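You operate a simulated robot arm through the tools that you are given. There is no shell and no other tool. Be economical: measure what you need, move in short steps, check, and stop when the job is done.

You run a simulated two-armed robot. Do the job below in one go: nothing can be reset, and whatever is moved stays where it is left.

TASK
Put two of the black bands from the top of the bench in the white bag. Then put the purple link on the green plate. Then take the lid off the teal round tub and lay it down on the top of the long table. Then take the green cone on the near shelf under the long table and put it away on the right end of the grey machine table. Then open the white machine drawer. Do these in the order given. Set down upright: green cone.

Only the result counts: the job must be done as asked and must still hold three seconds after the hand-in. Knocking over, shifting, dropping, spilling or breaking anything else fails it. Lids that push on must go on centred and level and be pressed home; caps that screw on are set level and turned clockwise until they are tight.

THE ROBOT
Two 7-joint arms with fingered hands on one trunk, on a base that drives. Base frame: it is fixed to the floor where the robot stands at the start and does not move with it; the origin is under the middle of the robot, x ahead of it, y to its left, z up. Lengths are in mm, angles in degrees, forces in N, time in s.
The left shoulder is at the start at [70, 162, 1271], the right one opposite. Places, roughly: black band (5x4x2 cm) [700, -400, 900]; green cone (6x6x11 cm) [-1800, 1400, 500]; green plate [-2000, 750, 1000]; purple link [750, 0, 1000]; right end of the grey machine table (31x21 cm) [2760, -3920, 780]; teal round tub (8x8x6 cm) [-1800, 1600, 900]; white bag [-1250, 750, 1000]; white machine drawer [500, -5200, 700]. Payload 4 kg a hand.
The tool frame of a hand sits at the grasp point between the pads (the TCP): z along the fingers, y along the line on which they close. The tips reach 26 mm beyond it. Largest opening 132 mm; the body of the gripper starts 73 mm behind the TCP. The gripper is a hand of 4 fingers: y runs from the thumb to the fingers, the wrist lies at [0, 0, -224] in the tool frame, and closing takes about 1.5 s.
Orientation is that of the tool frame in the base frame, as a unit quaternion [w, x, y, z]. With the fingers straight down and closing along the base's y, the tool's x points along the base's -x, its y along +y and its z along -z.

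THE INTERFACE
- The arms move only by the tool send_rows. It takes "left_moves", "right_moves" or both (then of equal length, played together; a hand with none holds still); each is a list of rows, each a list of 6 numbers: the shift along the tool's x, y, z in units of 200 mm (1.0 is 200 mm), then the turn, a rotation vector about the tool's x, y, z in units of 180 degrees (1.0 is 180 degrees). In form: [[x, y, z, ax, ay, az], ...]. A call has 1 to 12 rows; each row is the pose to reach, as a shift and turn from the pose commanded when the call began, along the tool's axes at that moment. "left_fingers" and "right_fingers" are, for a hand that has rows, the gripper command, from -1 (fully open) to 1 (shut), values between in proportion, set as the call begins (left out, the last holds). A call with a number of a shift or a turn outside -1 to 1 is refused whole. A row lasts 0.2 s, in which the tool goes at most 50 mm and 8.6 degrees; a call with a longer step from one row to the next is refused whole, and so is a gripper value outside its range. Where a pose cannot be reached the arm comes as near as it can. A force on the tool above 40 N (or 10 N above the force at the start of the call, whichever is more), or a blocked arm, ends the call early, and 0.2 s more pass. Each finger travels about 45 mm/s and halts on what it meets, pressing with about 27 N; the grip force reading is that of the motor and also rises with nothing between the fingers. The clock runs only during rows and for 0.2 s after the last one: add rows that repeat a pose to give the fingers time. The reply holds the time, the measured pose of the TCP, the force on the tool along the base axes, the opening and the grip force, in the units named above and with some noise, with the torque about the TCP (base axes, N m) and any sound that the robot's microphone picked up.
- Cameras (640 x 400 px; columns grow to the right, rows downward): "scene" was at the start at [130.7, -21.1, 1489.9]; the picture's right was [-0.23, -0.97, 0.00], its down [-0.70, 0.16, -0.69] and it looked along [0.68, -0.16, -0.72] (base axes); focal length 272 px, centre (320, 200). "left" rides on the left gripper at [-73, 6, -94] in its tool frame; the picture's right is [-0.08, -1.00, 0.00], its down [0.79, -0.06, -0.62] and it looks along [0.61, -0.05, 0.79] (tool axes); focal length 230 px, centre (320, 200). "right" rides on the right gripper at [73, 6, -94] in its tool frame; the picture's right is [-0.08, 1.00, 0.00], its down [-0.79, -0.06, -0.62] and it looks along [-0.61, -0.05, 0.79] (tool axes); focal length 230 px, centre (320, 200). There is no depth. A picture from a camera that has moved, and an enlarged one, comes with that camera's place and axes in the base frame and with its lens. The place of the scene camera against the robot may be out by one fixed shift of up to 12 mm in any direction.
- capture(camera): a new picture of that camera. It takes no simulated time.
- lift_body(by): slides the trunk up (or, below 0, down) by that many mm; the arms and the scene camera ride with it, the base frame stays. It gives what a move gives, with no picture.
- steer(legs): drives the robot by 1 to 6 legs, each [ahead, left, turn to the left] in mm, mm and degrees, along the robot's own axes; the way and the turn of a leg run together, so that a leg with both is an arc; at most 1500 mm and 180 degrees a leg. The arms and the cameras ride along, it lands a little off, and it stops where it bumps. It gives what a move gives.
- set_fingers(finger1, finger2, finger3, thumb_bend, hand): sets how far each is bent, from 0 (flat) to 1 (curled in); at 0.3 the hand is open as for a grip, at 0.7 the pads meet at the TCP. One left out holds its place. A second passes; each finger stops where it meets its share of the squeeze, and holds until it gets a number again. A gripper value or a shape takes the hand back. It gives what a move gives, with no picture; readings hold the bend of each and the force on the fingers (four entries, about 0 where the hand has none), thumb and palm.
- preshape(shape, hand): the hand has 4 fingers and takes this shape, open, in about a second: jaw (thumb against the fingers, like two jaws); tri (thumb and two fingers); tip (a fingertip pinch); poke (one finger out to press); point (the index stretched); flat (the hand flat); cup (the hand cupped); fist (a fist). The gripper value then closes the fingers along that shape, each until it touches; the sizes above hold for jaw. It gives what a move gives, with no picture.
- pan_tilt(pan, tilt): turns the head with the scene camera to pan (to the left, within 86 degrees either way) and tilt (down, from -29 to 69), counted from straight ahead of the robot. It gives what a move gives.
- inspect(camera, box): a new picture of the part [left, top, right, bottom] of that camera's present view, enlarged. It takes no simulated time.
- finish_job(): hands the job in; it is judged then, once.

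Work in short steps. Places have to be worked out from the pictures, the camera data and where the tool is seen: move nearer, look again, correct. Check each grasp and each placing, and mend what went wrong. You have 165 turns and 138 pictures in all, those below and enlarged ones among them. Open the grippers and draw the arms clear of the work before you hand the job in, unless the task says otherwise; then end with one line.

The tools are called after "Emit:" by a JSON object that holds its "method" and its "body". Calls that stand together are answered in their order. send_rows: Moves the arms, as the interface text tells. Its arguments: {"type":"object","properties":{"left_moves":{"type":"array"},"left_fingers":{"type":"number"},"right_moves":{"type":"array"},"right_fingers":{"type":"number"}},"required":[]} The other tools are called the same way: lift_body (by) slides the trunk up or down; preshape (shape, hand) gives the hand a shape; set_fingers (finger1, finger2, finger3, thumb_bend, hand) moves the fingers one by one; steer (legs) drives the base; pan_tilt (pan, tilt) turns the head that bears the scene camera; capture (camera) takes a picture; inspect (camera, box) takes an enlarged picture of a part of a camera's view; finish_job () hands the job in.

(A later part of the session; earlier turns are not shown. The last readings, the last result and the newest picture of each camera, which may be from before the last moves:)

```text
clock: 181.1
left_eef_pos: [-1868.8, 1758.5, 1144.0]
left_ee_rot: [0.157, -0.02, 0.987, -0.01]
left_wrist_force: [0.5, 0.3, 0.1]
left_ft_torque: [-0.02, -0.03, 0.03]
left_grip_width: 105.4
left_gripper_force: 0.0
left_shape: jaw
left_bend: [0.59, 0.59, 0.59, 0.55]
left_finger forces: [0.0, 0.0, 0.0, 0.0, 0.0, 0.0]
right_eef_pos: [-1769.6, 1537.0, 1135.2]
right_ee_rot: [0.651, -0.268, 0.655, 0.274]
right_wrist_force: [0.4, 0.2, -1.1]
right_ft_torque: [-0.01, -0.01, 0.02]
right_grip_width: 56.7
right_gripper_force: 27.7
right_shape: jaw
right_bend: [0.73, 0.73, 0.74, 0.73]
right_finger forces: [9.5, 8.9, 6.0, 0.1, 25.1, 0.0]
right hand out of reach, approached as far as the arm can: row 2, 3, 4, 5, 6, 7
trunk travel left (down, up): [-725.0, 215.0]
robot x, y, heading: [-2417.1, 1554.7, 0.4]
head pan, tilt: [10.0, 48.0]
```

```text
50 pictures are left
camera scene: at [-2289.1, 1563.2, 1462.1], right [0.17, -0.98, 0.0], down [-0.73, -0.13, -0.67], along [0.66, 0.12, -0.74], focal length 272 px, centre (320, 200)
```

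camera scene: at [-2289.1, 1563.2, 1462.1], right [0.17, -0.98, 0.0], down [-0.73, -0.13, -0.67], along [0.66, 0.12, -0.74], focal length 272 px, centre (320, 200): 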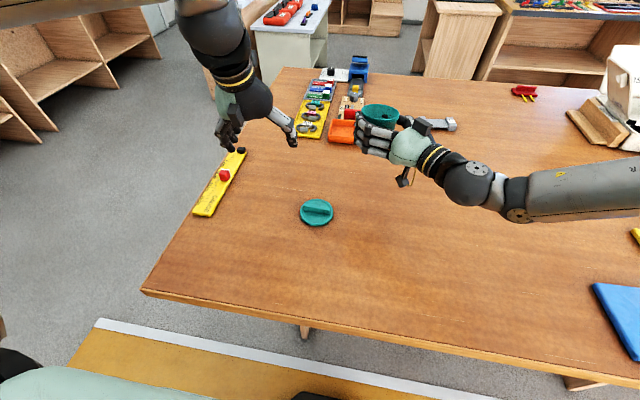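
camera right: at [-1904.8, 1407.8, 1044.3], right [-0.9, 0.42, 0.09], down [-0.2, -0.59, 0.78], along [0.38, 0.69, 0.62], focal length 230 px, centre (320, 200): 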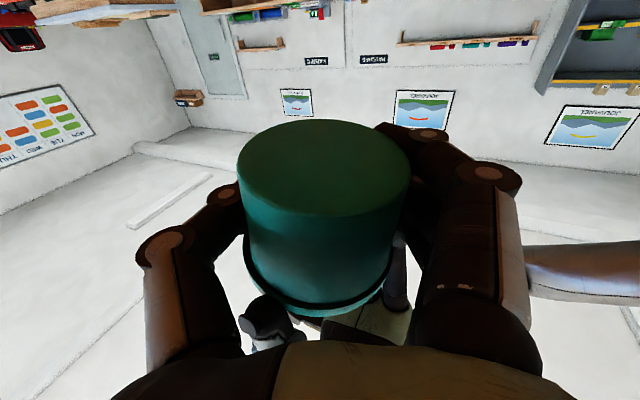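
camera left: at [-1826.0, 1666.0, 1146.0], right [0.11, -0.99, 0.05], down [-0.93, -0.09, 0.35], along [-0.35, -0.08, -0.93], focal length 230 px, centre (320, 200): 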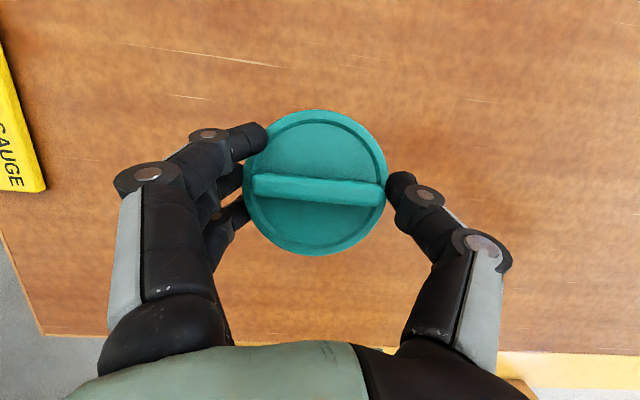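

The tub is now over (-1770, 1537). I'll raise the left hand out of the way, strafe 15 mm, and lower the trunk 165 mm to bring the tub down vertically.

Emit:
{"method": "send_rows", "body": {"left_moves": [[-0.05, 0, -0.18, 0, 0, 0], [-0.1, 0, -0.36, 0, 0, 0], [-0.15, 0, -0.54, 0, 0, 0], [-0.2, 0, -0.72, 0, 0, 0], [-0.2, 0, -0.9, 0, 0, 0], [-0.2, 0, -0.9, 0, 0, 0]]}}

Emit:
{"method": "steer", "body": {"legs": [[0, 15, 0]]}}

Emit:
{"method": "lift_body", "body": {"by": -165}}

Emit:
{"method": "capture", "body": {"camera": "scene"}}

```text
clock: 182.5
left_eef_pos: [-1884.7, 1763.9, 1328.0]
left_ee_rot: [0.158, -0.02, 0.987, -0.011]
left_wrist_force: [-0.1, 0.4, 0.9]
left_ft_torque: [0.01, 0.02, 0.03]
left_grip_width: 105.5
left_gripper_force: 0.1
left_shape: jaw
left_bend: [0.59, 0.59, 0.59, 0.55]
left_finger forces: [0.0, 0.0, 0.0, 0.0, 0.0, 0.0]
right_eef_pos: [-1770.8, 1536.9, 1134.8]
right_ee_rot: [0.651, -0.268, 0.655, 0.274]
right_wrist_force: [-0.2, -0.2, -0.4]
right_ft_torque: [-0.01, -0.05, -0.02]
right_grip_width: 57.1
right_gripper_force: 26.8
right_shape: jaw
right_bend: [0.73, 0.73, 0.74, 0.73]
right_finger forces: [9.4, 8.9, 6.0, 0.1, 25.0, 0.0]
trunk travel left (down, up): [-725.0, 215.0]
robot x, y, heading: [-2418.6, 1552.5, 0.1]
head pan, tilt: [10.0, 48.0]
```

```text
clock: 183.3
left_eef_pos: [-1886.7, 1773.2, 1329.3]
left_ee_rot: [0.158, -0.018, 0.987, -0.008]
left_wrist_force: [-0.5, -0.6, -0.7]
left_ft_torque: [0.01, 0.01, 0.0]
left_grip_width: 105.2
left_gripper_force: 0.0
left_shape: jaw
left_bend: [0.59, 0.59, 0.59, 0.55]
left_finger forces: [0.1, 0.1, 0.1, 0.0, 0.1, 0.1]
right_eef_pos: [-1769.5, 1547.1, 1134.6]
right_ee_rot: [0.651, -0.267, 0.654, 0.276]
right_wrist_force: [-0.1, -0.5, -0.7]
right_ft_torque: [0.01, -0.04, 0.02]
right_grip_width: 56.8
right_gripper_force: 26.7
right_shape: jaw
right_bend: [0.73, 0.73, 0.74, 0.73]
right_finger forces: [9.7, 8.8, 5.9, 0.0, 25.0, 0.0]
trunk travel left (down, up): [-725.0, 215.0]
robot x, y, heading: [-2416.3, 1565.7, 0.2]
head pan, tilt: [10.0, 48.0]
```

```text
clock: 184.6
left_eef_pos: [-1886.9, 1776.9, 1199.5]
left_ee_rot: [0.159, -0.018, 0.987, -0.01]
left_wrist_force: [-0.9, 0.0, -0.5]
left_ft_torque: [0.0, 0.0, 0.01]
left_grip_width: 105.2
left_gripper_force: 0.1
left_shape: jaw
left_bend: [0.59, 0.59, 0.59, 0.55]
left_finger forces: [0.1, 0.0, 0.0, 0.0, 0.0, 0.0]
right_eef_pos: [-1770.7, 1550.2, 1018.4]
right_ee_rot: [0.66, -0.263, 0.647, 0.276]
right_wrist_force: [0.4, 0.4, 2.3]
right_ft_torque: [-0.12, 0.14, 0.0]
right_grip_width: 56.8
right_gripper_force: 26.9
right_shape: jaw
right_bend: [0.73, 0.73, 0.74, 0.73]
right_finger forces: [9.4, 8.8, 6.0, 0.1, 24.9, 0.0]
trunk travel left (down, up): [-596.0, 344.0]
robot x, y, heading: [-2417.6, 1568.0, 0.1]
head pan, tilt: [10.0, 48.0]
stopped: the force on the tool passed its limit (the readings are from after the stop); the commanded pose is now the measured one
```

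```text
49 pictures are left
camera scene: at [-2290.4, 1577.6, 1333.0], right [0.17, -0.98, 0.0], down [-0.73, -0.13, -0.67], along [0.66, 0.12, -0.74], focal length 272 px, centre (320, 200)
```

scene: 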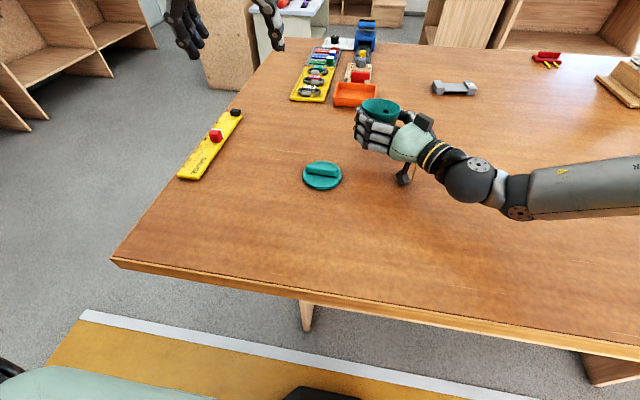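

The right hand's camera mount hangs below it and touched the table at TCP z≈1018, so it can't set the tub down here. I'll set the tub just inside the near edge with the mount hanging outside, then regrip from above. First I'll raise, reverse, and yaw the hand straight.

Emit:
{"method": "lift_body", "body": {"by": 70}}

Emit:
{"method": "steer", "body": {"legs": [[-240, -60, 0]]}}

Emit:
{"method": "send_rows", "body": {"right_moves": [[0, 0, 0, 0.04, 0, 0], [0, 0, 0, 0.08, 0, 0], [0, 0, 0, 0.12, 0, 0], [0, 0, 0, 0.16, 0, 0], [0, 0, 0, 0.2, 0, 0], [0, 0, 0, 0.25, 0, 0], [0, 0, 0, 0.25, 0, 0]]}}

Emit:
{"method": "capture", "body": {"camera": "scene"}}

```text
clock: 185.7
left_eef_pos: [-1884.9, 1776.9, 1269.0]
left_ee_rot: [0.158, -0.019, 0.987, -0.01]
left_wrist_force: [0.1, 0.3, 0.8]
left_ft_torque: [0.02, 0.02, -0.01]
left_grip_width: 105.4
left_gripper_force: 0.0
left_shape: jaw
left_bend: [0.59, 0.59, 0.59, 0.55]
left_finger forces: [0.0, 0.0, 0.0, 0.1, 0.0, 0.1]
right_eef_pos: [-1769.0, 1549.6, 1086.9]
right_ee_rot: [0.658, -0.266, 0.648, 0.278]
right_wrist_force: [0.4, -0.1, -1.3]
right_ft_torque: [0.0, -0.04, 0.0]
right_grip_width: 56.8
right_gripper_force: 27.0
right_shape: jaw
right_bend: [0.73, 0.73, 0.74, 0.73]
right_finger forces: [9.4, 8.8, 6.0, 0.0, 24.9, 0.0]
trunk travel left (down, up): [-666.0, 274.0]
robot x, y, heading: [-2416.6, 1568.4, 0.1]
head pan, tilt: [10.0, 48.0]
```

```text
clock: 187.5
left_eef_pos: [-2124.5, 1718.2, 1268.7]
left_ee_rot: [0.156, -0.018, 0.987, -0.01]
left_wrist_force: [-1.1, 0.7, 0.7]
left_ft_torque: [0.0, 0.02, 0.01]
left_grip_width: 105.6
left_gripper_force: 0.1
left_shape: jaw
left_bend: [0.59, 0.59, 0.59, 0.55]
left_finger forces: [0.0, 0.0, 0.0, 0.1, 0.0, 0.0]
right_eef_pos: [-2009.9, 1489.1, 1086.0]
right_ee_rot: [0.658, -0.264, 0.649, 0.276]
right_wrist_force: [0.0, 0.1, -1.5]
right_ft_torque: [0.04, 0.0, -0.01]
right_grip_width: 56.7
right_gripper_force: 27.1
right_shape: jaw
right_bend: [0.73, 0.73, 0.74, 0.73]
right_finger forces: [9.5, 8.8, 6.0, 0.0, 24.9, 0.0]
trunk travel left (down, up): [-666.0, 274.0]
robot x, y, heading: [-2657.1, 1509.4, -0.2]
head pan, tilt: [10.0, 48.0]
```

```text
refused: row 6 steps farther than a row can; nothing moved
```

```text
48 pictures are left
camera scene: at [-2528.4, 1518.3, 1403.3], right [0.17, -0.99, 0.0], down [-0.73, -0.13, -0.67], along [0.66, 0.12, -0.74], focal length 272 px, centre (320, 200)
```

scene: 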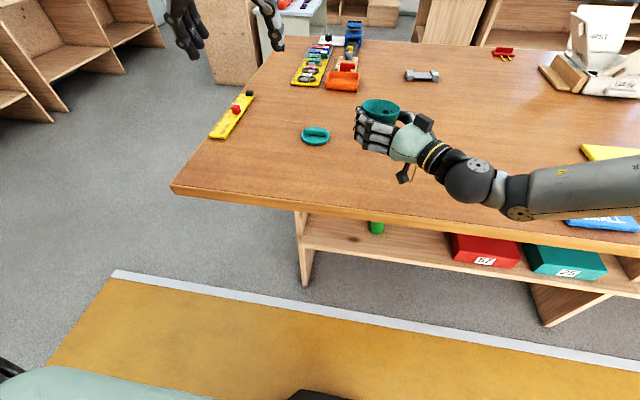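

Retrying the yaw in smaller steps, with a small shift right. The green cone is now visible on the near shelf below.

Emit:
{"method": "send_rows", "body": {"right_moves": [[0, -0.03, -0.03, 0.035, 0, 0], [0, -0.06, -0.06, 0.07, 0, 0], [0, -0.09, -0.09, 0.105, 0, 0], [0, -0.12, -0.12, 0.14, 0, 0], [0, -0.15, -0.15, 0.175, 0, 0], [0, -0.18, -0.18, 0.21, 0, 0], [0, -0.21, -0.21, 0.25, 0, 0], [0, -0.21, -0.21, 0.25, 0, 0]]}}

Emit:
{"method": "capture", "body": {"camera": "scene"}}

```text
clock: 189.3
left_eef_pos: [-2126.0, 1718.3, 1269.1]
left_ee_rot: [0.157, -0.019, 0.987, -0.01]
left_wrist_force: [-0.1, 0.5, -0.3]
left_ft_torque: [-0.03, 0.02, -0.02]
left_grip_width: 105.5
left_gripper_force: 0.1
left_shape: jaw
left_bend: [0.59, 0.59, 0.59, 0.55]
left_finger forces: [0.0, 0.0, 0.0, 0.1, 0.0, 0.0]
right_eef_pos: [-2009.6, 1403.8, 1102.0]
right_ee_rot: [0.697, -0.009, 0.716, 0.025]
right_wrist_force: [0.3, 0.3, -0.6]
right_ft_torque: [-0.01, -0.03, 0.0]
right_grip_width: 56.7
right_gripper_force: 27.1
right_shape: jaw
right_bend: [0.73, 0.73, 0.74, 0.73]
right_finger forces: [8.9, 8.5, 6.0, 0.0, 24.0, 0.1]
right hand out of reach, approached as far as the arm can: row 3, 4, 5, 6, 7, 8
trunk travel left (down, up): [-666.0, 274.0]
robot x, y, heading: [-2656.4, 1507.8, -0.4]
head pan, tilt: [10.0, 48.0]
```

```text
47 pictures are left
camera scene: at [-2529.7, 1519.6, 1403.4], right [0.17, -0.99, 0.0], down [-0.73, -0.13, -0.67], along [0.66, 0.11, -0.74], focal length 272 px, centre (320, 200)
```

scene: 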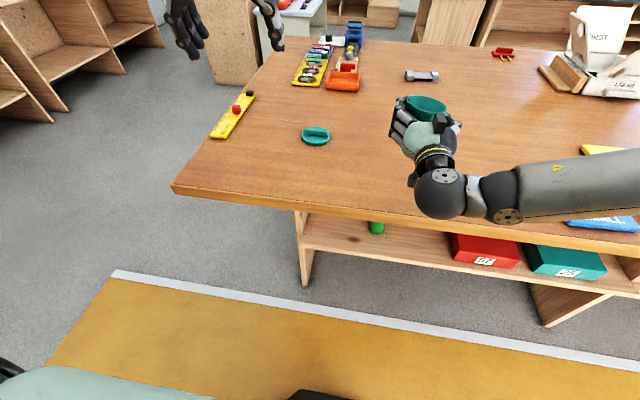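

The hand now points straight ahead at (-2010, 1404). I'll reverse 72 mm so the mount clears the edge, then check with the left camera/scene before lowering.

Emit:
{"method": "steer", "body": {"legs": [[-70, 0, 0]]}}

Emit:
{"method": "lift_body", "body": {"by": -60}}

Emit:
{"method": "pan_tilt", "body": {"pan": -10, "tilt": 48}}

Emit:
{"method": "capture", "body": {"camera": "scene"}}

Emit:
{"method": "capture", "body": {"camera": "right"}}

```text
clock: 190.3
left_eef_pos: [-2191.6, 1717.6, 1267.7]
left_ee_rot: [0.156, -0.019, 0.988, -0.009]
left_wrist_force: [-0.5, 0.0, 1.1]
left_ft_torque: [-0.04, 0.02, 0.01]
left_grip_width: 105.0
left_gripper_force: 0.0
left_shape: jaw
left_bend: [0.59, 0.59, 0.59, 0.55]
left_finger forces: [0.0, 0.0, 0.0, 0.0, 0.1, 0.0]
right_eef_pos: [-2073.4, 1405.0, 1099.3]
right_ee_rot: [0.696, -0.007, 0.717, 0.025]
right_wrist_force: [-0.2, -0.1, -0.3]
right_ft_torque: [0.02, -0.02, -0.04]
right_grip_width: 56.8
right_gripper_force: 27.0
right_shape: jaw
right_bend: [0.73, 0.73, 0.74, 0.73]
right_finger forces: [8.8, 8.6, 5.9, 0.1, 23.9, 0.1]
trunk travel left (down, up): [-666.0, 274.0]
robot x, y, heading: [-2726.6, 1505.2, 0.2]
head pan, tilt: [10.0, 48.0]
```

```text
clock: 191.3
left_eef_pos: [-2192.9, 1717.3, 1208.1]
left_ee_rot: [0.156, -0.019, 0.988, -0.01]
left_wrist_force: [-0.3, -0.4, -0.4]
left_ft_torque: [-0.01, -0.03, 0.02]
left_grip_width: 105.6
left_gripper_force: 0.1
left_shape: jaw
left_bend: [0.59, 0.59, 0.59, 0.55]
left_finger forces: [0.1, 0.0, 0.0, 0.0, 0.1, 0.0]
right_eef_pos: [-2075.4, 1403.4, 1040.6]
right_ee_rot: [0.697, -0.008, 0.716, 0.025]
right_wrist_force: [-0.3, 0.4, -0.7]
right_ft_torque: [-0.03, -0.02, 0.0]
right_grip_width: 56.8
right_gripper_force: 26.9
right_shape: jaw
right_bend: [0.73, 0.73, 0.74, 0.73]
right_finger forces: [8.8, 8.6, 5.9, 0.1, 24.0, 0.0]
trunk travel left (down, up): [-606.0, 334.0]
robot x, y, heading: [-2728.3, 1507.9, -0.0]
head pan, tilt: [10.0, 48.0]
```

```text
clock: 192.2
left_eef_pos: [-2193.7, 1717.1, 1207.6]
left_ee_rot: [0.157, -0.018, 0.987, -0.009]
left_wrist_force: [-1.0, 0.3, 0.1]
left_ft_torque: [-0.01, 0.0, 0.02]
left_grip_width: 105.4
left_gripper_force: 0.1
left_shape: jaw
left_bend: [0.59, 0.59, 0.59, 0.55]
left_finger forces: [0.1, 0.0, 0.0, 0.1, 0.0, 0.0]
right_eef_pos: [-2075.6, 1403.0, 1040.2]
right_ee_rot: [0.697, -0.009, 0.716, 0.026]
right_wrist_force: [0.5, -0.2, -1.1]
right_ft_torque: [-0.01, 0.0, 0.01]
right_grip_width: 56.5
right_gripper_force: 26.9
right_shape: jaw
right_bend: [0.73, 0.73, 0.74, 0.73]
right_finger forces: [8.9, 8.6, 5.8, 0.0, 24.0, 0.1]
trunk travel left (down, up): [-606.0, 334.0]
robot x, y, heading: [-2725.0, 1506.0, -0.0]
head pan, tilt: [-10.0, 48.0]
```

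```text
46 pictures are left
camera scene: at [-2597.4, 1490.9, 1343.4], right [-0.17, -0.98, 0.0], down [-0.73, 0.13, -0.67], along [0.66, -0.12, -0.74], focal length 272 px, centre (320, 200)
```

scene: 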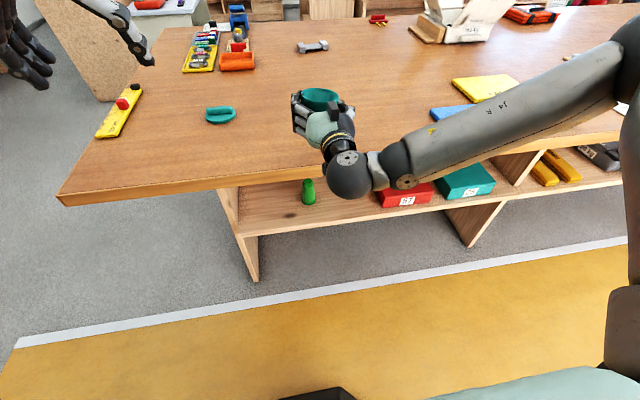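

```text
45 pictures are left
camera right: at [-2171.3, 1406.1, 970.1], right [-0.05, 0.99, 0.1], down [-0.59, -0.11, 0.8], along [0.81, -0.02, 0.59], focal length 230 px, centre (320, 200)
```

right: 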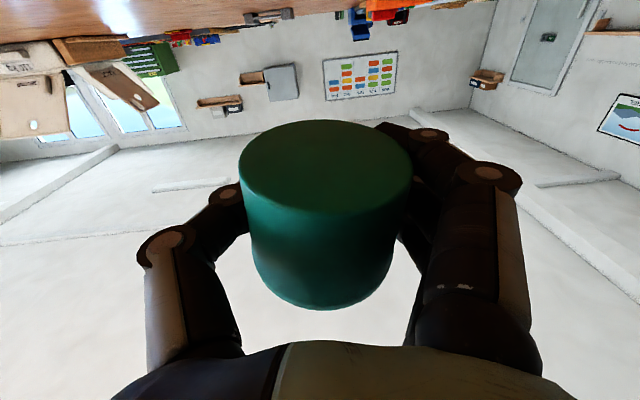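

Geometry looks fine: mount at x≈-2171, outside the edge, and the tub inside it. I'll lower 85 mm, then creep.

Emit:
{"method": "lift_body", "body": {"by": -82}}

Emit:
{"method": "inspect", "body": {"camera": "scene", "box": [240, 60, 400, 180]}}

```text
clock: 193.3
left_eef_pos: [-2192.8, 1717.4, 1125.7]
left_ee_rot: [0.158, -0.018, 0.987, -0.01]
left_wrist_force: [1.1, 0.9, 0.4]
left_ft_torque: [-0.01, 0.0, -0.01]
left_grip_width: 105.4
left_gripper_force: 0.0
left_shape: jaw
left_bend: [0.59, 0.59, 0.59, 0.55]
left_finger forces: [0.0, 0.0, 0.0, 0.1, 0.0, 0.0]
right_eef_pos: [-2076.6, 1403.4, 959.1]
right_ee_rot: [0.697, -0.008, 0.716, 0.026]
right_wrist_force: [0.2, 0.7, -1.1]
right_ft_torque: [0.01, 0.01, 0.01]
right_grip_width: 56.4
right_gripper_force: 27.2
right_shape: jaw
right_bend: [0.73, 0.73, 0.74, 0.73]
right_finger forces: [8.7, 8.6, 5.9, 0.0, 24.0, 0.1]
trunk travel left (down, up): [-524.0, 416.0]
robot x, y, heading: [-2726.0, 1506.8, -0.0]
head pan, tilt: [-10.0, 48.0]
```

```text
3.33 times, centred on (320, 120) of scene
camera zoom: at [-2597.7, 1490.8, 1261.5], right [-0.17, -0.98, 0.0], down [-0.73, 0.13, -0.67], along [0.66, -0.12, -0.74], focal length 906 px, centre (320, 467)
```

zoom: 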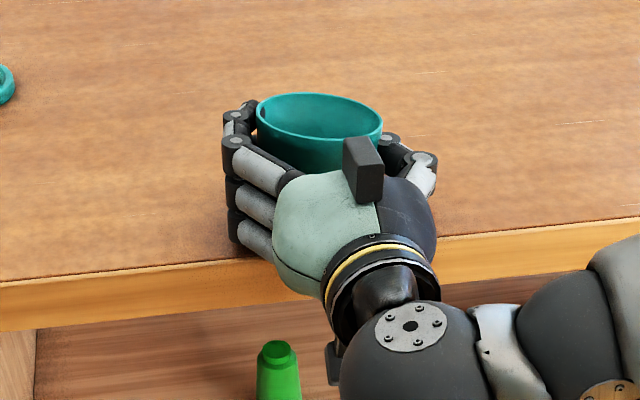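

Very near the table now; the rim shows a slight tilt. I'll creep down 8 mm more and look for contact.

Emit:
{"method": "lift_body", "body": {"by": -8}}

Emit:
{"method": "lift_body", "body": {"by": -6}}

Emit:
{"method": "inspect", "body": {"camera": "scene", "box": [240, 40, 400, 160]}}

```text
clock: 193.9
left_eef_pos: [-2194.9, 1719.0, 1119.1]
left_ee_rot: [0.158, -0.019, 0.987, -0.009]
left_wrist_force: [0.1, -0.4, -0.2]
left_ft_torque: [0.03, 0.0, 0.01]
left_grip_width: 105.3
left_gripper_force: 0.1
left_shape: jaw
left_bend: [0.59, 0.59, 0.59, 0.55]
left_finger forces: [0.0, 0.1, 0.0, 0.0, 0.1, 0.0]
right_eef_pos: [-2077.0, 1403.4, 953.4]
right_ee_rot: [0.699, -0.008, 0.715, 0.027]
right_wrist_force: [-0.3, 0.5, 10.3]
right_ft_torque: [-0.19, -0.17, 0.03]
right_grip_width: 56.0
right_gripper_force: 27.1
right_shape: jaw
right_bend: [0.73, 0.73, 0.74, 0.73]
right_finger forces: [9.2, 8.4, 6.1, 0.0, 21.6, 0.1]
trunk travel left (down, up): [-516.0, 424.0]
robot x, y, heading: [-2729.3, 1509.0, 0.0]
head pan, tilt: [-10.0, 48.0]
```

```text
clock: 194.5
left_eef_pos: [-2196.5, 1717.7, 1113.5]
left_ee_rot: [0.157, -0.019, 0.987, -0.011]
left_wrist_force: [-0.7, 0.1, 0.2]
left_ft_torque: [-0.01, 0.02, 0.01]
left_grip_width: 105.1
left_gripper_force: 0.0
left_shape: jaw
left_bend: [0.59, 0.59, 0.59, 0.55]
left_finger forces: [0.1, 0.1, 0.0, 0.0, 0.0, 0.1]
right_eef_pos: [-2077.0, 1404.0, 948.6]
right_ee_rot: [0.699, -0.007, 0.714, 0.027]
right_wrist_force: [4.4, 4.1, 24.0]
right_ft_torque: [0.14, -0.09, 0.1]
right_grip_width: 53.1
right_gripper_force: 27.1
right_shape: jaw
right_bend: [0.73, 0.73, 0.74, 0.74]
right_finger forces: [17.6, 8.0, 7.2, 0.0, 21.1, 0.0]
trunk travel left (down, up): [-510.0, 430.0]
robot x, y, heading: [-2731.3, 1508.0, -0.0]
head pan, tilt: [-10.0, 48.0]
```

```text
3.33 times, centred on (320, 100) of scene
camera zoom: at [-2599.5, 1491.8, 1247.9], right [-0.17, -0.98, 0.0], down [-0.73, 0.13, -0.67], along [0.66, -0.12, -0.74], focal length 906 px, centre (320, 533)
```

zoom: 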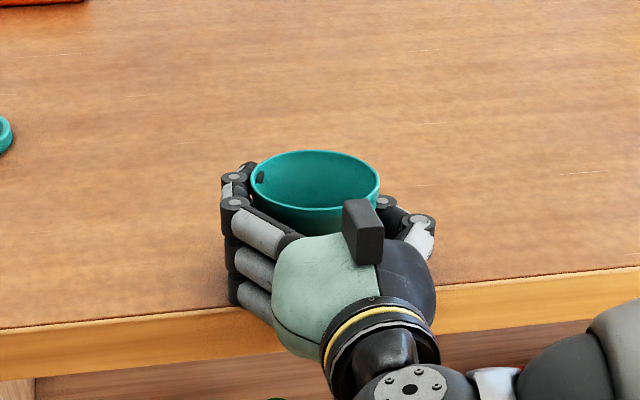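

The tub is resting on the table and looks level. I'll open the right hand and back straight away.

Emit:
{"method": "send_rows", "body": {"right_moves": [[0, 0, 0, 0, 0, 0], [0, 0, 0, 0, 0, 0], [0, 0, 0, 0, 0, 0], [0, 0, 0, 0, 0, 0], [0, 0, 0, 0, 0, 0], [0, 0, 0, 0, 0, 0]], "right_fingers": -0.8}}

Emit:
{"method": "lift_body", "body": {"by": 4}}

Emit:
{"method": "steer", "body": {"legs": [[-220, 0, 0]]}}

Emit:
{"method": "capture", "body": {"camera": "scene"}}

```text
clock: 195.9
left_eef_pos: [-2195.3, 1716.5, 1114.4]
left_ee_rot: [0.159, -0.018, 0.987, -0.01]
left_wrist_force: [0.2, 0.1, 0.7]
left_ft_torque: [0.02, 0.01, 0.01]
left_grip_width: 105.2
left_gripper_force: 0.0
left_shape: jaw
left_bend: [0.59, 0.59, 0.59, 0.55]
left_finger forces: [0.0, 0.1, 0.1, 0.0, 0.0, 0.1]
right_eef_pos: [-2077.2, 1401.9, 947.0]
right_ee_rot: [0.699, -0.006, 0.714, 0.026]
right_wrist_force: [8.7, -9.0, 29.6]
right_ft_torque: [1.37, 0.15, -0.62]
right_grip_width: 117.0
right_gripper_force: 0.0
right_shape: jaw
right_bend: [0.57, 0.48, 0.48, 0.44]
right_finger forces: [30.1, 0.0, 0.0, 0.1, 0.1, 0.0]
trunk travel left (down, up): [-510.0, 430.0]
robot x, y, heading: [-2727.7, 1508.5, -0.2]
head pan, tilt: [-10.0, 48.0]
```

```text
clock: 196.4
left_eef_pos: [-2194.7, 1716.8, 1117.5]
left_ee_rot: [0.158, -0.018, 0.987, -0.01]
left_wrist_force: [0.7, 0.3, -0.2]
left_ft_torque: [0.0, 0.02, 0.03]
left_grip_width: 105.3
left_gripper_force: 0.1
left_shape: jaw
left_bend: [0.59, 0.59, 0.59, 0.55]
left_finger forces: [0.0, 0.1, 0.1, 0.1, 0.0, 0.1]
right_eef_pos: [-2077.8, 1401.5, 947.7]
right_ee_rot: [0.697, -0.009, 0.717, 0.027]
right_wrist_force: [6.4, -8.4, 18.1]
right_ft_torque: [0.76, 0.02, -0.4]
right_grip_width: 117.1
right_gripper_force: 0.1
right_shape: jaw
right_bend: [0.56, 0.48, 0.48, 0.44]
right_finger forces: [18.1, 0.0, 0.1, 0.1, 0.1, 0.0]
trunk travel left (down, up): [-514.0, 426.0]
robot x, y, heading: [-2727.4, 1506.3, -0.2]
head pan, tilt: [-10.0, 48.0]
```

```text
clock: 198.1
left_eef_pos: [-2412.1, 1717.0, 1116.5]
left_ee_rot: [0.157, -0.018, 0.987, -0.009]
left_wrist_force: [0.3, -0.6, -0.5]
left_ft_torque: [0.0, -0.01, 0.0]
left_grip_width: 105.2
left_gripper_force: 0.0
left_shape: jaw
left_bend: [0.59, 0.59, 0.59, 0.55]
left_finger forces: [0.0, 0.0, 0.0, 0.1, 0.0, 0.0]
right_eef_pos: [-2293.8, 1403.1, 949.0]
right_ee_rot: [0.698, -0.009, 0.716, 0.026]
right_wrist_force: [0.5, 0.0, 0.2]
right_ft_torque: [0.04, 0.0, 0.03]
right_grip_width: 118.6
right_gripper_force: 0.1
right_shape: jaw
right_bend: [0.48, 0.48, 0.48, 0.44]
right_finger forces: [0.1, 0.0, 0.1, 0.0, 0.0, 0.0]
trunk travel left (down, up): [-514.0, 426.0]
robot x, y, heading: [-2947.7, 1505.9, -0.2]
head pan, tilt: [-10.0, 48.0]
```

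```text
42 pictures are left
camera scene: at [-2816.2, 1491.0, 1251.5], right [-0.17, -0.98, 0.0], down [-0.73, 0.13, -0.67], along [0.66, -0.12, -0.74], focal length 272 px, centre (320, 200)
```

scene: 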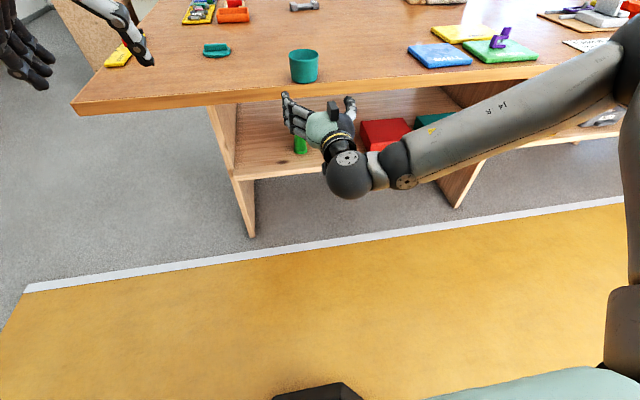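

The tub stands upright on the table near the edge. To restore its place I'll pick it from above with the left hand: raise the trunk and move so the left hand is over it.

Emit:
{"method": "lift_body", "body": {"by": 190}}

Emit:
{"method": "steer", "body": {"legs": [[0, -312, 0], [325, 0, 0]]}}

Emit:
{"method": "capture", "body": {"camera": "left"}}

```text
clock: 200.2
left_eef_pos: [-2411.4, 1717.0, 1306.9]
left_ee_rot: [0.157, -0.019, 0.987, -0.01]
left_wrist_force: [0.4, 0.7, 0.0]
left_ft_torque: [0.0, -0.01, -0.01]
left_grip_width: 105.1
left_gripper_force: 0.1
left_shape: jaw
left_bend: [0.59, 0.59, 0.59, 0.55]
left_finger forces: [0.0, 0.1, 0.1, 0.0, 0.0, 0.0]
right_eef_pos: [-2294.3, 1403.0, 1138.8]
right_ee_rot: [0.697, -0.008, 0.717, 0.026]
right_wrist_force: [-0.6, 0.6, -0.1]
right_ft_torque: [-0.03, -0.02, 0.01]
right_grip_width: 118.5
right_gripper_force: 0.0
right_shape: jaw
right_bend: [0.48, 0.48, 0.48, 0.44]
right_finger forces: [0.0, 0.0, 0.0, 0.1, 0.0, 0.0]
trunk travel left (down, up): [-704.0, 236.0]
robot x, y, heading: [-2946.1, 1505.1, -0.2]
head pan, tilt: [-10.0, 48.0]
```

```text
clock: 204.0
left_eef_pos: [-2094.1, 1406.6, 1307.1]
left_ee_rot: [0.157, -0.021, 0.987, -0.01]
left_wrist_force: [-0.6, 0.0, -0.1]
left_ft_torque: [0.01, 0.01, 0.0]
left_grip_width: 105.5
left_gripper_force: 0.0
left_shape: jaw
left_bend: [0.59, 0.59, 0.59, 0.55]
left_finger forces: [0.0, 0.1, 0.0, 0.1, 0.0, 0.0]
right_eef_pos: [-1974.7, 1090.3, 1139.4]
right_ee_rot: [0.698, -0.009, 0.716, 0.026]
right_wrist_force: [-1.1, -1.2, 0.3]
right_ft_torque: [0.02, -0.02, 0.01]
right_grip_width: 118.3
right_gripper_force: 0.1
right_shape: jaw
right_bend: [0.48, 0.48, 0.48, 0.44]
right_finger forces: [0.1, 0.1, 0.1, 0.0, 0.1, 0.0]
trunk travel left (down, up): [-704.0, 236.0]
robot x, y, heading: [-2625.4, 1193.4, 0.0]
head pan, tilt: [-10.0, 48.0]
```

```text
41 pictures are left
camera left: at [-2054.2, 1415.2, 1420.0], right [0.11, -0.99, 0.05], down [-0.94, -0.09, 0.34], along [-0.34, -0.08, -0.94], focal length 230 px, centre (320, 200)
```

left: 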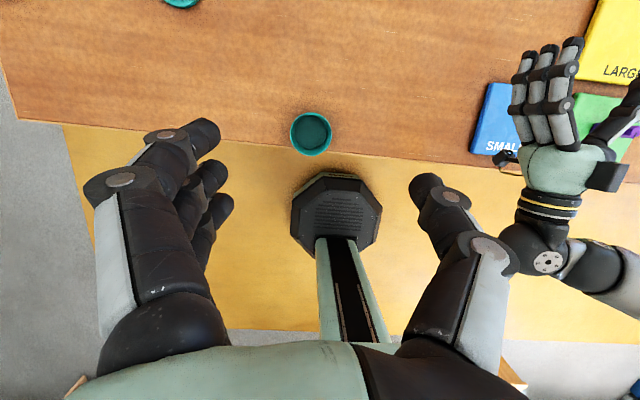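

The tub is at about (-2087, 1408), nearly under the left hand. I'll descend in two stages.

Emit:
{"method": "send_rows", "body": {"left_moves": [[0.05, 0.01, 0.2, 0, 0, 0], [0.11, 0.01, 0.4, 0, 0, 0], [0.17, 0.01, 0.6, 0, 0, 0], [0.23, 0.01, 0.82, 0, 0, 0], [0.29, 0.01, 1.0, 0, 0, 0], [0.29, 0.01, 1.0, 0, 0, 0]]}}

Emit:
{"method": "capture", "body": {"camera": "left"}}

```text
clock: 205.4
left_eef_pos: [-2087.0, 1401.4, 1099.8]
left_ee_rot: [0.158, -0.02, 0.987, -0.01]
left_wrist_force: [1.4, -0.8, -0.4]
left_ft_torque: [0.01, 0.02, -0.02]
left_grip_width: 105.4
left_gripper_force: 0.1
left_shape: jaw
left_bend: [0.59, 0.59, 0.59, 0.55]
left_finger forces: [0.0, 0.1, 0.1, 0.0, 0.1, 0.1]
right_eef_pos: [-1975.0, 1092.0, 1138.9]
right_ee_rot: [0.697, -0.01, 0.716, 0.027]
right_wrist_force: [0.2, 0.8, 0.2]
right_ft_torque: [0.01, 0.01, 0.0]
right_grip_width: 118.5
right_gripper_force: 0.0
right_shape: jaw
right_bend: [0.48, 0.48, 0.48, 0.44]
right_finger forces: [0.0, 0.0, 0.0, 0.0, 0.0, 0.0]
trunk travel left (down, up): [-704.0, 236.0]
robot x, y, heading: [-2624.8, 1194.7, -0.0]
head pan, tilt: [-10.0, 48.0]
```

```text
40 pictures are left
camera left: at [-2047.2, 1411.5, 1212.2], right [0.11, -0.99, 0.05], down [-0.94, -0.09, 0.34], along [-0.34, -0.08, -0.94], focal length 230 px, centre (320, 200)
```

left: 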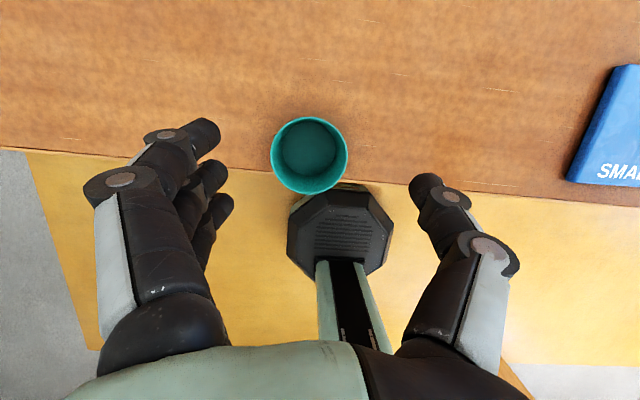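

Aligned within a few mm, so I'll descend to z≈968 and close on the tub wall.

Emit:
{"method": "send_rows", "body": {"left_moves": [[0.05, 0.01, 0.16, 0, 0, 0], [0.1, 0.025, 0.32, 0, 0, 0], [0.15, 0.025, 0.48, 0, 0, 0], [0.205, 0.025, 0.627, 0, 0, 0], [0.205, 0.025, 0.627, 0, 0, 0]]}}

Emit:
{"method": "send_rows", "body": {"left_moves": [[0, 0, 0, 0, 0, 0], [0, 0, 0, 0, 0, 0], [0, 0, 0, 0, 0, 0], [0, 0, 0, 0, 0, 0], [0, 0, 0, 0, 0, 0], [0, 0, 0, 0, 0, 0], [0, 0, 0, 0, 0, 0]], "left_fingers": 1}}

Emit:
{"method": "send_rows", "body": {"left_moves": [[-0.02, 0, -0.07, 0, 0, 0], [-0.04, 0, -0.14, 0, 0, 0], [-0.06, 0, -0.21, 0, 0, 0], [-0.09, 0, -0.3, 0, 0, 0], [-0.12, 0, -0.4, 0, 0, 0], [-0.15, 0, -0.5, 0, 0, 0], [-0.15, 0, -0.5, 0, 0, 0]]}}

Emit:
{"method": "capture", "body": {"camera": "left"}}

```text
clock: 206.6
left_eef_pos: [-2086.3, 1402.3, 966.2]
left_ee_rot: [0.158, -0.02, 0.987, -0.01]
left_wrist_force: [0.2, -0.1, -0.6]
left_ft_torque: [0.01, -0.02, 0.02]
left_grip_width: 105.2
left_gripper_force: 0.0
left_shape: jaw
left_bend: [0.59, 0.59, 0.59, 0.55]
left_finger forces: [0.0, 0.0, 0.0, 0.0, 0.1, 0.0]
right_eef_pos: [-1974.8, 1091.5, 1138.3]
right_ee_rot: [0.697, -0.009, 0.716, 0.027]
right_wrist_force: [-1.0, 0.7, 0.7]
right_ft_torque: [0.01, -0.02, -0.02]
right_grip_width: 118.5
right_gripper_force: 0.0
right_shape: jaw
right_bend: [0.48, 0.48, 0.48, 0.44]
right_finger forces: [0.0, 0.0, 0.1, 0.1, 0.1, 0.0]
trunk travel left (down, up): [-704.0, 236.0]
robot x, y, heading: [-2624.5, 1194.5, -0.1]
head pan, tilt: [-10.0, 48.0]
```

```text
clock: 208.2
left_eef_pos: [-2085.1, 1403.5, 966.0]
left_ee_rot: [0.159, -0.02, 0.987, -0.009]
left_wrist_force: [0.3, -0.1, -0.2]
left_ft_torque: [0.03, 0.03, -0.01]
left_grip_width: 62.0
left_gripper_force: 27.0
left_shape: jaw
left_bend: [0.73, 0.72, 0.73, 0.71]
left_finger forces: [8.5, 8.4, 8.6, 0.0, 25.1, 0.1]
right_eef_pos: [-1974.9, 1091.0, 1139.1]
right_ee_rot: [0.697, -0.01, 0.717, 0.027]
right_wrist_force: [-0.7, 0.3, -0.5]
right_ft_torque: [0.01, 0.0, -0.06]
right_grip_width: 118.6
right_gripper_force: 0.1
right_shape: jaw
right_bend: [0.48, 0.48, 0.48, 0.44]
right_finger forces: [0.1, 0.1, 0.0, 0.0, 0.1, 0.0]
trunk travel left (down, up): [-704.0, 236.0]
robot x, y, heading: [-2626.8, 1190.4, 0.1]
head pan, tilt: [-10.0, 48.0]
```

```text
clock: 209.8
left_eef_pos: [-2087.1, 1407.0, 1072.4]
left_ee_rot: [0.156, -0.02, 0.988, -0.01]
left_wrist_force: [-0.5, 0.0, -0.9]
left_ft_torque: [0.01, 0.0, -0.02]
left_grip_width: 61.9
left_gripper_force: 27.5
left_shape: jaw
left_bend: [0.73, 0.72, 0.73, 0.71]
left_finger forces: [8.6, 8.6, 8.7, 0.1, 25.0, 0.0]
right_eef_pos: [-1973.2, 1092.3, 1138.6]
right_ee_rot: [0.697, -0.009, 0.716, 0.026]
right_wrist_force: [0.3, 0.5, -0.3]
right_ft_torque: [-0.03, 0.0, -0.01]
right_grip_width: 118.8
right_gripper_force: 0.0
right_shape: jaw
right_bend: [0.48, 0.48, 0.48, 0.44]
right_finger forces: [0.0, 0.0, 0.0, 0.0, 0.0, 0.0]
trunk travel left (down, up): [-704.0, 236.0]
robot x, y, heading: [-2624.0, 1193.6, 0.1]
head pan, tilt: [-10.0, 48.0]
```

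```text
39 pictures are left
camera left: at [-2047.6, 1417.1, 1183.5], right [0.11, -0.99, 0.05], down [-0.93, -0.09, 0.34], along [-0.34, -0.08, -0.94], focal length 230 px, centre (320, 200)
```

left: 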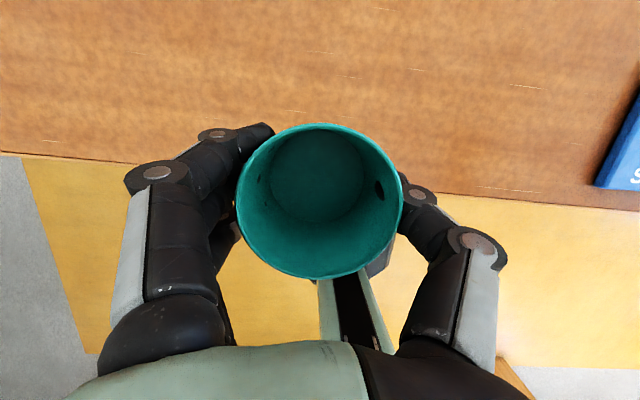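

The empty tub is held level. I'll drive to bring it back over its original spot.

Emit:
{"method": "steer", "body": {"legs": [[0, 147, 0], [203, 0, 0]]}}

Emit:
{"method": "send_rows", "body": {"left_moves": [[-0.14, 0, 0.04, 0, 0, 0], [-0.28, 0, 0.09, 0, 0, 0], [-0.42, 0, 0.13, 0, 0, 0], [-0.55, 0, 0.18, 0, 0, 0], [-0.55, 0, 0.18, 0, 0, 0]]}}

```text
clock: 212.4
left_eef_pos: [-1890.0, 1557.5, 1071.2]
left_ee_rot: [0.158, -0.021, 0.987, -0.009]
left_wrist_force: [0.3, 0.3, -0.8]
left_ft_torque: [0.0, -0.03, 0.06]
left_grip_width: 61.8
left_gripper_force: 27.0
left_shape: jaw
left_bend: [0.73, 0.72, 0.73, 0.71]
left_finger forces: [8.6, 8.6, 8.7, 0.0, 25.0, 0.0]
right_eef_pos: [-1776.5, 1240.5, 1139.7]
right_ee_rot: [0.698, -0.01, 0.716, 0.027]
right_wrist_force: [1.1, 0.9, -0.3]
right_ft_torque: [0.01, -0.02, 0.01]
right_grip_width: 118.3
right_gripper_force: 0.0
right_shape: jaw
right_bend: [0.48, 0.48, 0.48, 0.44]
right_finger forces: [0.0, 0.0, 0.1, 0.1, 0.0, 0.1]
trunk travel left (down, up): [-704.0, 236.0]
robot x, y, heading: [-2429.3, 1344.4, 0.1]
head pan, tilt: [-10.0, 48.0]
```

```text
clock: 213.6
left_eef_pos: [-1772.7, 1561.0, 1071.1]
left_ee_rot: [0.158, -0.02, 0.987, -0.01]
left_wrist_force: [0.0, -0.1, -1.5]
left_ft_torque: [0.03, -0.03, 0.01]
left_grip_width: 62.3
left_gripper_force: 26.5
left_shape: jaw
left_bend: [0.73, 0.72, 0.73, 0.71]
left_finger forces: [8.7, 8.4, 8.6, 0.0, 24.9, 0.1]
right_eef_pos: [-1775.3, 1240.7, 1138.4]
right_ee_rot: [0.697, -0.009, 0.717, 0.027]
right_wrist_force: [-0.9, 0.1, -0.8]
right_ft_torque: [0.01, 0.01, 0.01]
right_grip_width: 118.5
right_gripper_force: 0.0
right_shape: jaw
right_bend: [0.48, 0.48, 0.48, 0.44]
right_finger forces: [0.1, 0.0, 0.1, 0.1, 0.0, 0.1]
trunk travel left (down, up): [-704.0, 236.0]
robot x, y, heading: [-2424.4, 1338.0, 0.2]
head pan, tilt: [-10.0, 48.0]
```

Now lower it onto its spot and release.

Emit:
{"method": "send_rows", "body": {"left_moves": [[0.03, -0.01, 0.13, 0, 0, 0], [0.07, -0.025, 0.27, 0, 0, 0], [0.1, -0.025, 0.4, 0, 0, 0], [0.131, -0.025, 0.49, 0, 0, 0], [0.135, -0.025, 0.505, 0, 0, 0], [0.135, -0.025, 0.51, 0, 0, 0]]}}

Emit:
{"method": "send_rows", "body": {"left_moves": [[0, 0, 0, 0, 0, 0], [0, 0, 0, 0, 0, 0], [0, 0, 0, 0, 0, 0], [0, 0, 0, 0, 0, 0], [0, 0, 0, 0, 0, 0], [0, 0, 0, 0, 0, 0]], "left_fingers": -0.6}}

Emit:
{"method": "send_rows", "body": {"left_moves": [[-0.05, 0, -0.18, 0, 0, 0], [-0.11, 0, -0.36, 0, 0, 0], [-0.17, 0, -0.55, 0, 0, 0], [-0.23, 0, -0.75, 0, 0, 0], [-0.29, 0, -0.95, 0, 0, 0], [-0.29, 0, -0.95, 0, 0, 0]]}}

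Emit:
{"method": "capture", "body": {"camera": "left"}}

```text
clock: 215.0
left_eef_pos: [-1766.3, 1553.3, 966.5]
left_ee_rot: [0.156, -0.021, 0.987, -0.01]
left_wrist_force: [0.3, 0.7, 1.6]
left_ft_torque: [0.07, 0.01, -0.01]
left_grip_width: 62.1
left_gripper_force: 27.1
left_shape: jaw
left_bend: [0.73, 0.72, 0.73, 0.71]
left_finger forces: [8.6, 8.6, 8.9, 0.1, 25.4, 0.1]
right_eef_pos: [-1775.7, 1240.6, 1138.4]
right_ee_rot: [0.697, -0.01, 0.716, 0.027]
right_wrist_force: [-1.5, -0.2, 0.4]
right_ft_torque: [0.01, 0.01, -0.01]
right_grip_width: 118.6
right_gripper_force: 0.0
right_shape: jaw
right_bend: [0.48, 0.48, 0.48, 0.44]
right_finger forces: [0.0, 0.1, 0.1, 0.0, 0.0, 0.1]
trunk travel left (down, up): [-704.0, 236.0]
robot x, y, heading: [-2428.4, 1343.2, -0.1]
head pan, tilt: [-10.0, 48.0]
```

```text
clock: 216.4
left_eef_pos: [-1767.2, 1553.6, 965.8]
left_ee_rot: [0.157, -0.021, 0.987, -0.008]
left_wrist_force: [-0.2, 0.3, -0.1]
left_ft_torque: [-0.02, -0.02, 0.0]
left_grip_width: 105.3
left_gripper_force: 0.1
left_shape: jaw
left_bend: [0.59, 0.59, 0.59, 0.55]
left_finger forces: [0.0, 0.0, 0.0, 0.0, 0.0, 0.1]
right_eef_pos: [-1775.0, 1239.9, 1138.4]
right_ee_rot: [0.697, -0.009, 0.716, 0.026]
right_wrist_force: [0.1, 0.4, -0.7]
right_ft_torque: [0.0, 0.01, -0.02]
right_grip_width: 118.4
right_gripper_force: 0.0
right_shape: jaw
right_bend: [0.48, 0.48, 0.48, 0.44]
right_finger forces: [0.0, 0.0, 0.1, 0.0, 0.0, 0.0]
trunk travel left (down, up): [-704.0, 236.0]
robot x, y, heading: [-2427.5, 1341.8, 0.0]
head pan, tilt: [-10.0, 48.0]
```

```text
clock: 217.8
left_eef_pos: [-1768.3, 1558.5, 1163.0]
left_ee_rot: [0.157, -0.021, 0.987, -0.01]
left_wrist_force: [0.1, 0.8, -0.8]
left_ft_torque: [-0.01, 0.01, 0.01]
left_grip_width: 105.3
left_gripper_force: 0.0
left_shape: jaw
left_bend: [0.59, 0.59, 0.59, 0.55]
left_finger forces: [0.0, 0.0, 0.0, 0.0, 0.1, 0.0]
right_eef_pos: [-1775.1, 1240.9, 1138.1]
right_ee_rot: [0.697, -0.011, 0.717, 0.028]
right_wrist_force: [1.3, 0.3, 0.0]
right_ft_torque: [-0.01, 0.0, 0.01]
right_grip_width: 118.6
right_gripper_force: 0.0
right_shape: jaw
right_bend: [0.48, 0.48, 0.48, 0.44]
right_finger forces: [0.0, 0.0, 0.0, 0.0, 0.0, 0.1]
trunk travel left (down, up): [-704.0, 236.0]
robot x, y, heading: [-2424.5, 1343.3, -0.1]
head pan, tilt: [-10.0, 48.0]
```

```text
38 pictures are left
camera left: at [-1728.7, 1568.8, 1275.2], right [0.11, -0.99, 0.05], down [-0.93, -0.09, 0.35], along [-0.34, -0.08, -0.94], focal length 230 px, centre (320, 200)
```

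left: 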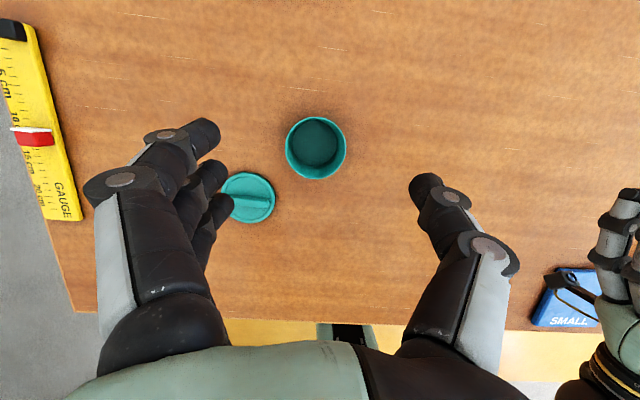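

The tub is back in place with its lid lying on the table. Next is the cone on the near shelf, at about (-1800, 1398). I'll back off, fold the right arm to the side, and turn the left hand horizontal (its camera then sits on top).

Emit:
{"method": "steer", "body": {"legs": [[-480, 0, 0]]}}

Emit:
{"method": "send_rows", "body": {"left_moves": [[0, 0, 0, 0, -0.036, 0], [0, 0, 0, 0, -0.072, 0], [0, 0, 0, 0, -0.108, 0], [0, -0.02, 0, 0, -0.144, 0], [0, -0.04, 0, 0, -0.18, 0], [0, -0.06, 0, 0, -0.216, 0], [0, -0.08, 0, 0, -0.252, 0], [0, -0.1, 0, 0, -0.288, 0], [0, -0.12, 0, 0, -0.324, 0], [0, -0.14, 0, 0, -0.36, 0], [0, -0.16, 0, 0, -0.396, 0], [0, -0.16, 0, 0, -0.396, 0]], "right_moves": [[-0.04, -0.08, -0.08, 0, 0.042, 0], [-0.08, -0.16, -0.16, 0, 0.084, 0], [-0.12, -0.24, -0.24, 0, 0.126, 0], [-0.16, -0.32, -0.32, 0, 0.168, 0], [-0.2, -0.4, -0.4, 0, 0.21, 0], [-0.24, -0.5, -0.5, 0, 0.252, 0], [-0.28, -0.6, -0.6, 0, 0.294, 0], [-0.32, -0.7, -0.7, 0, 0.336, 0], [-0.36, -0.8, -0.8, 0, 0.378, 0], [-0.4, -0.9, -0.9, 0, 0.42, 0], [-0.45, -1.0, -1.0, 0, 0.46, 0], [-0.5, -1.0, -1.0, 0, 0.5, 0]]}}

Emit:
{"method": "send_rows", "body": {"right_moves": [[0.15, -0.02, 0, 0, 0, 0], [0.3, -0.04, 0, 0, 0, 0], [0.45, -0.06, 0, 0, 0, 0], [0.6, -0.08, 0, 0, 0, 0], [0.75, -0.1, 0, 0, 0, 0], [0.9, -0.12, 0, 0, 0, 0], [1.0, -0.12, 0, 0, 0, 0], [1.0, -0.12, 0, 0, 0, 0]]}}

Emit:
{"method": "capture", "body": {"camera": "scene"}}

```text
clock: 220.7
left_eef_pos: [-2269.1, 1557.3, 1162.1]
left_ee_rot: [0.157, -0.021, 0.987, -0.009]
left_wrist_force: [0.1, -0.1, 0.1]
left_ft_torque: [-0.01, 0.0, 0.02]
left_grip_width: 105.2
left_gripper_force: 0.0
left_shape: jaw
left_bend: [0.59, 0.59, 0.59, 0.55]
left_finger forces: [0.1, 0.0, 0.1, 0.0, 0.0, 0.0]
right_eef_pos: [-2273.8, 1239.7, 1138.2]
right_ee_rot: [0.697, -0.009, 0.717, 0.026]
right_wrist_force: [0.4, -0.6, -0.4]
right_ft_torque: [0.01, 0.02, -0.01]
right_grip_width: 118.5
right_gripper_force: 0.0
right_shape: jaw
right_bend: [0.48, 0.48, 0.48, 0.44]
right_finger forces: [0.0, 0.0, 0.1, 0.1, 0.1, 0.1]
trunk travel left (down, up): [-704.0, 236.0]
robot x, y, heading: [-2922.2, 1343.0, 0.2]
head pan, tilt: [-10.0, 48.0]
```

```text
clock: 223.3
left_eef_pos: [-2263.3, 1528.7, 1161.2]
left_ee_rot: [0.703, -0.023, 0.711, 0.004]
left_wrist_force: [1.4, 0.6, -0.3]
left_ft_torque: [0.02, -0.02, -0.03]
left_grip_width: 105.3
left_gripper_force: 0.1
left_shape: jaw
left_bend: [0.59, 0.59, 0.59, 0.55]
left_finger forces: [0.0, 0.0, 0.0, 0.0, 0.0, 0.1]
right_eef_pos: [-2457.6, 1030.3, 1237.0]
right_ee_rot: [-0.013, -0.026, 0.999, 0.012]
right_wrist_force: [-0.3, 0.6, -0.4]
right_ft_torque: [0.0, 0.03, -0.02]
right_grip_width: 118.6
right_gripper_force: 0.0
right_shape: jaw
right_bend: [0.48, 0.48, 0.48, 0.44]
right_finger forces: [0.0, 0.1, 0.0, 0.0, 0.0, 0.0]
right hand out of reach, approached as far as the arm can: row 1, 2
trunk travel left (down, up): [-704.0, 236.0]
robot x, y, heading: [-2923.8, 1343.0, 0.0]
head pan, tilt: [-10.0, 48.0]
```

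```text
clock: 225.1
left_eef_pos: [-2267.5, 1524.9, 1163.5]
left_ee_rot: [0.703, -0.022, 0.711, 0.003]
left_wrist_force: [-1.1, -0.8, -0.2]
left_ft_torque: [0.0, 0.0, 0.0]
left_grip_width: 105.5
left_gripper_force: 0.0
left_shape: jaw
left_bend: [0.59, 0.59, 0.59, 0.55]
left_finger forces: [0.0, 0.0, 0.1, 0.0, 0.0, 0.0]
right_eef_pos: [-2658.4, 992.5, 1243.4]
right_ee_rot: [-0.013, -0.026, 1.0, 0.013]
right_wrist_force: [0.8, 0.0, 0.1]
right_ft_torque: [0.0, 0.02, 0.02]
right_grip_width: 118.7
right_gripper_force: 0.0
right_shape: jaw
right_bend: [0.48, 0.48, 0.48, 0.44]
right_finger forces: [0.0, 0.1, 0.0, 0.1, 0.0, 0.0]
trunk travel left (down, up): [-704.0, 236.0]
robot x, y, heading: [-2925.2, 1339.5, -0.1]
head pan, tilt: [-10.0, 48.0]
```

```text
37 pictures are left
camera scene: at [-2795.2, 1326.0, 1441.3], right [-0.17, -0.99, 0.0], down [-0.73, 0.13, -0.67], along [0.66, -0.11, -0.74], focal length 272 px, centre (320, 200)
```

scene: 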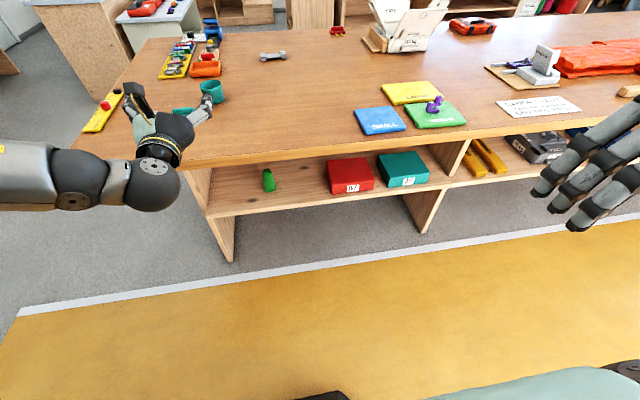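

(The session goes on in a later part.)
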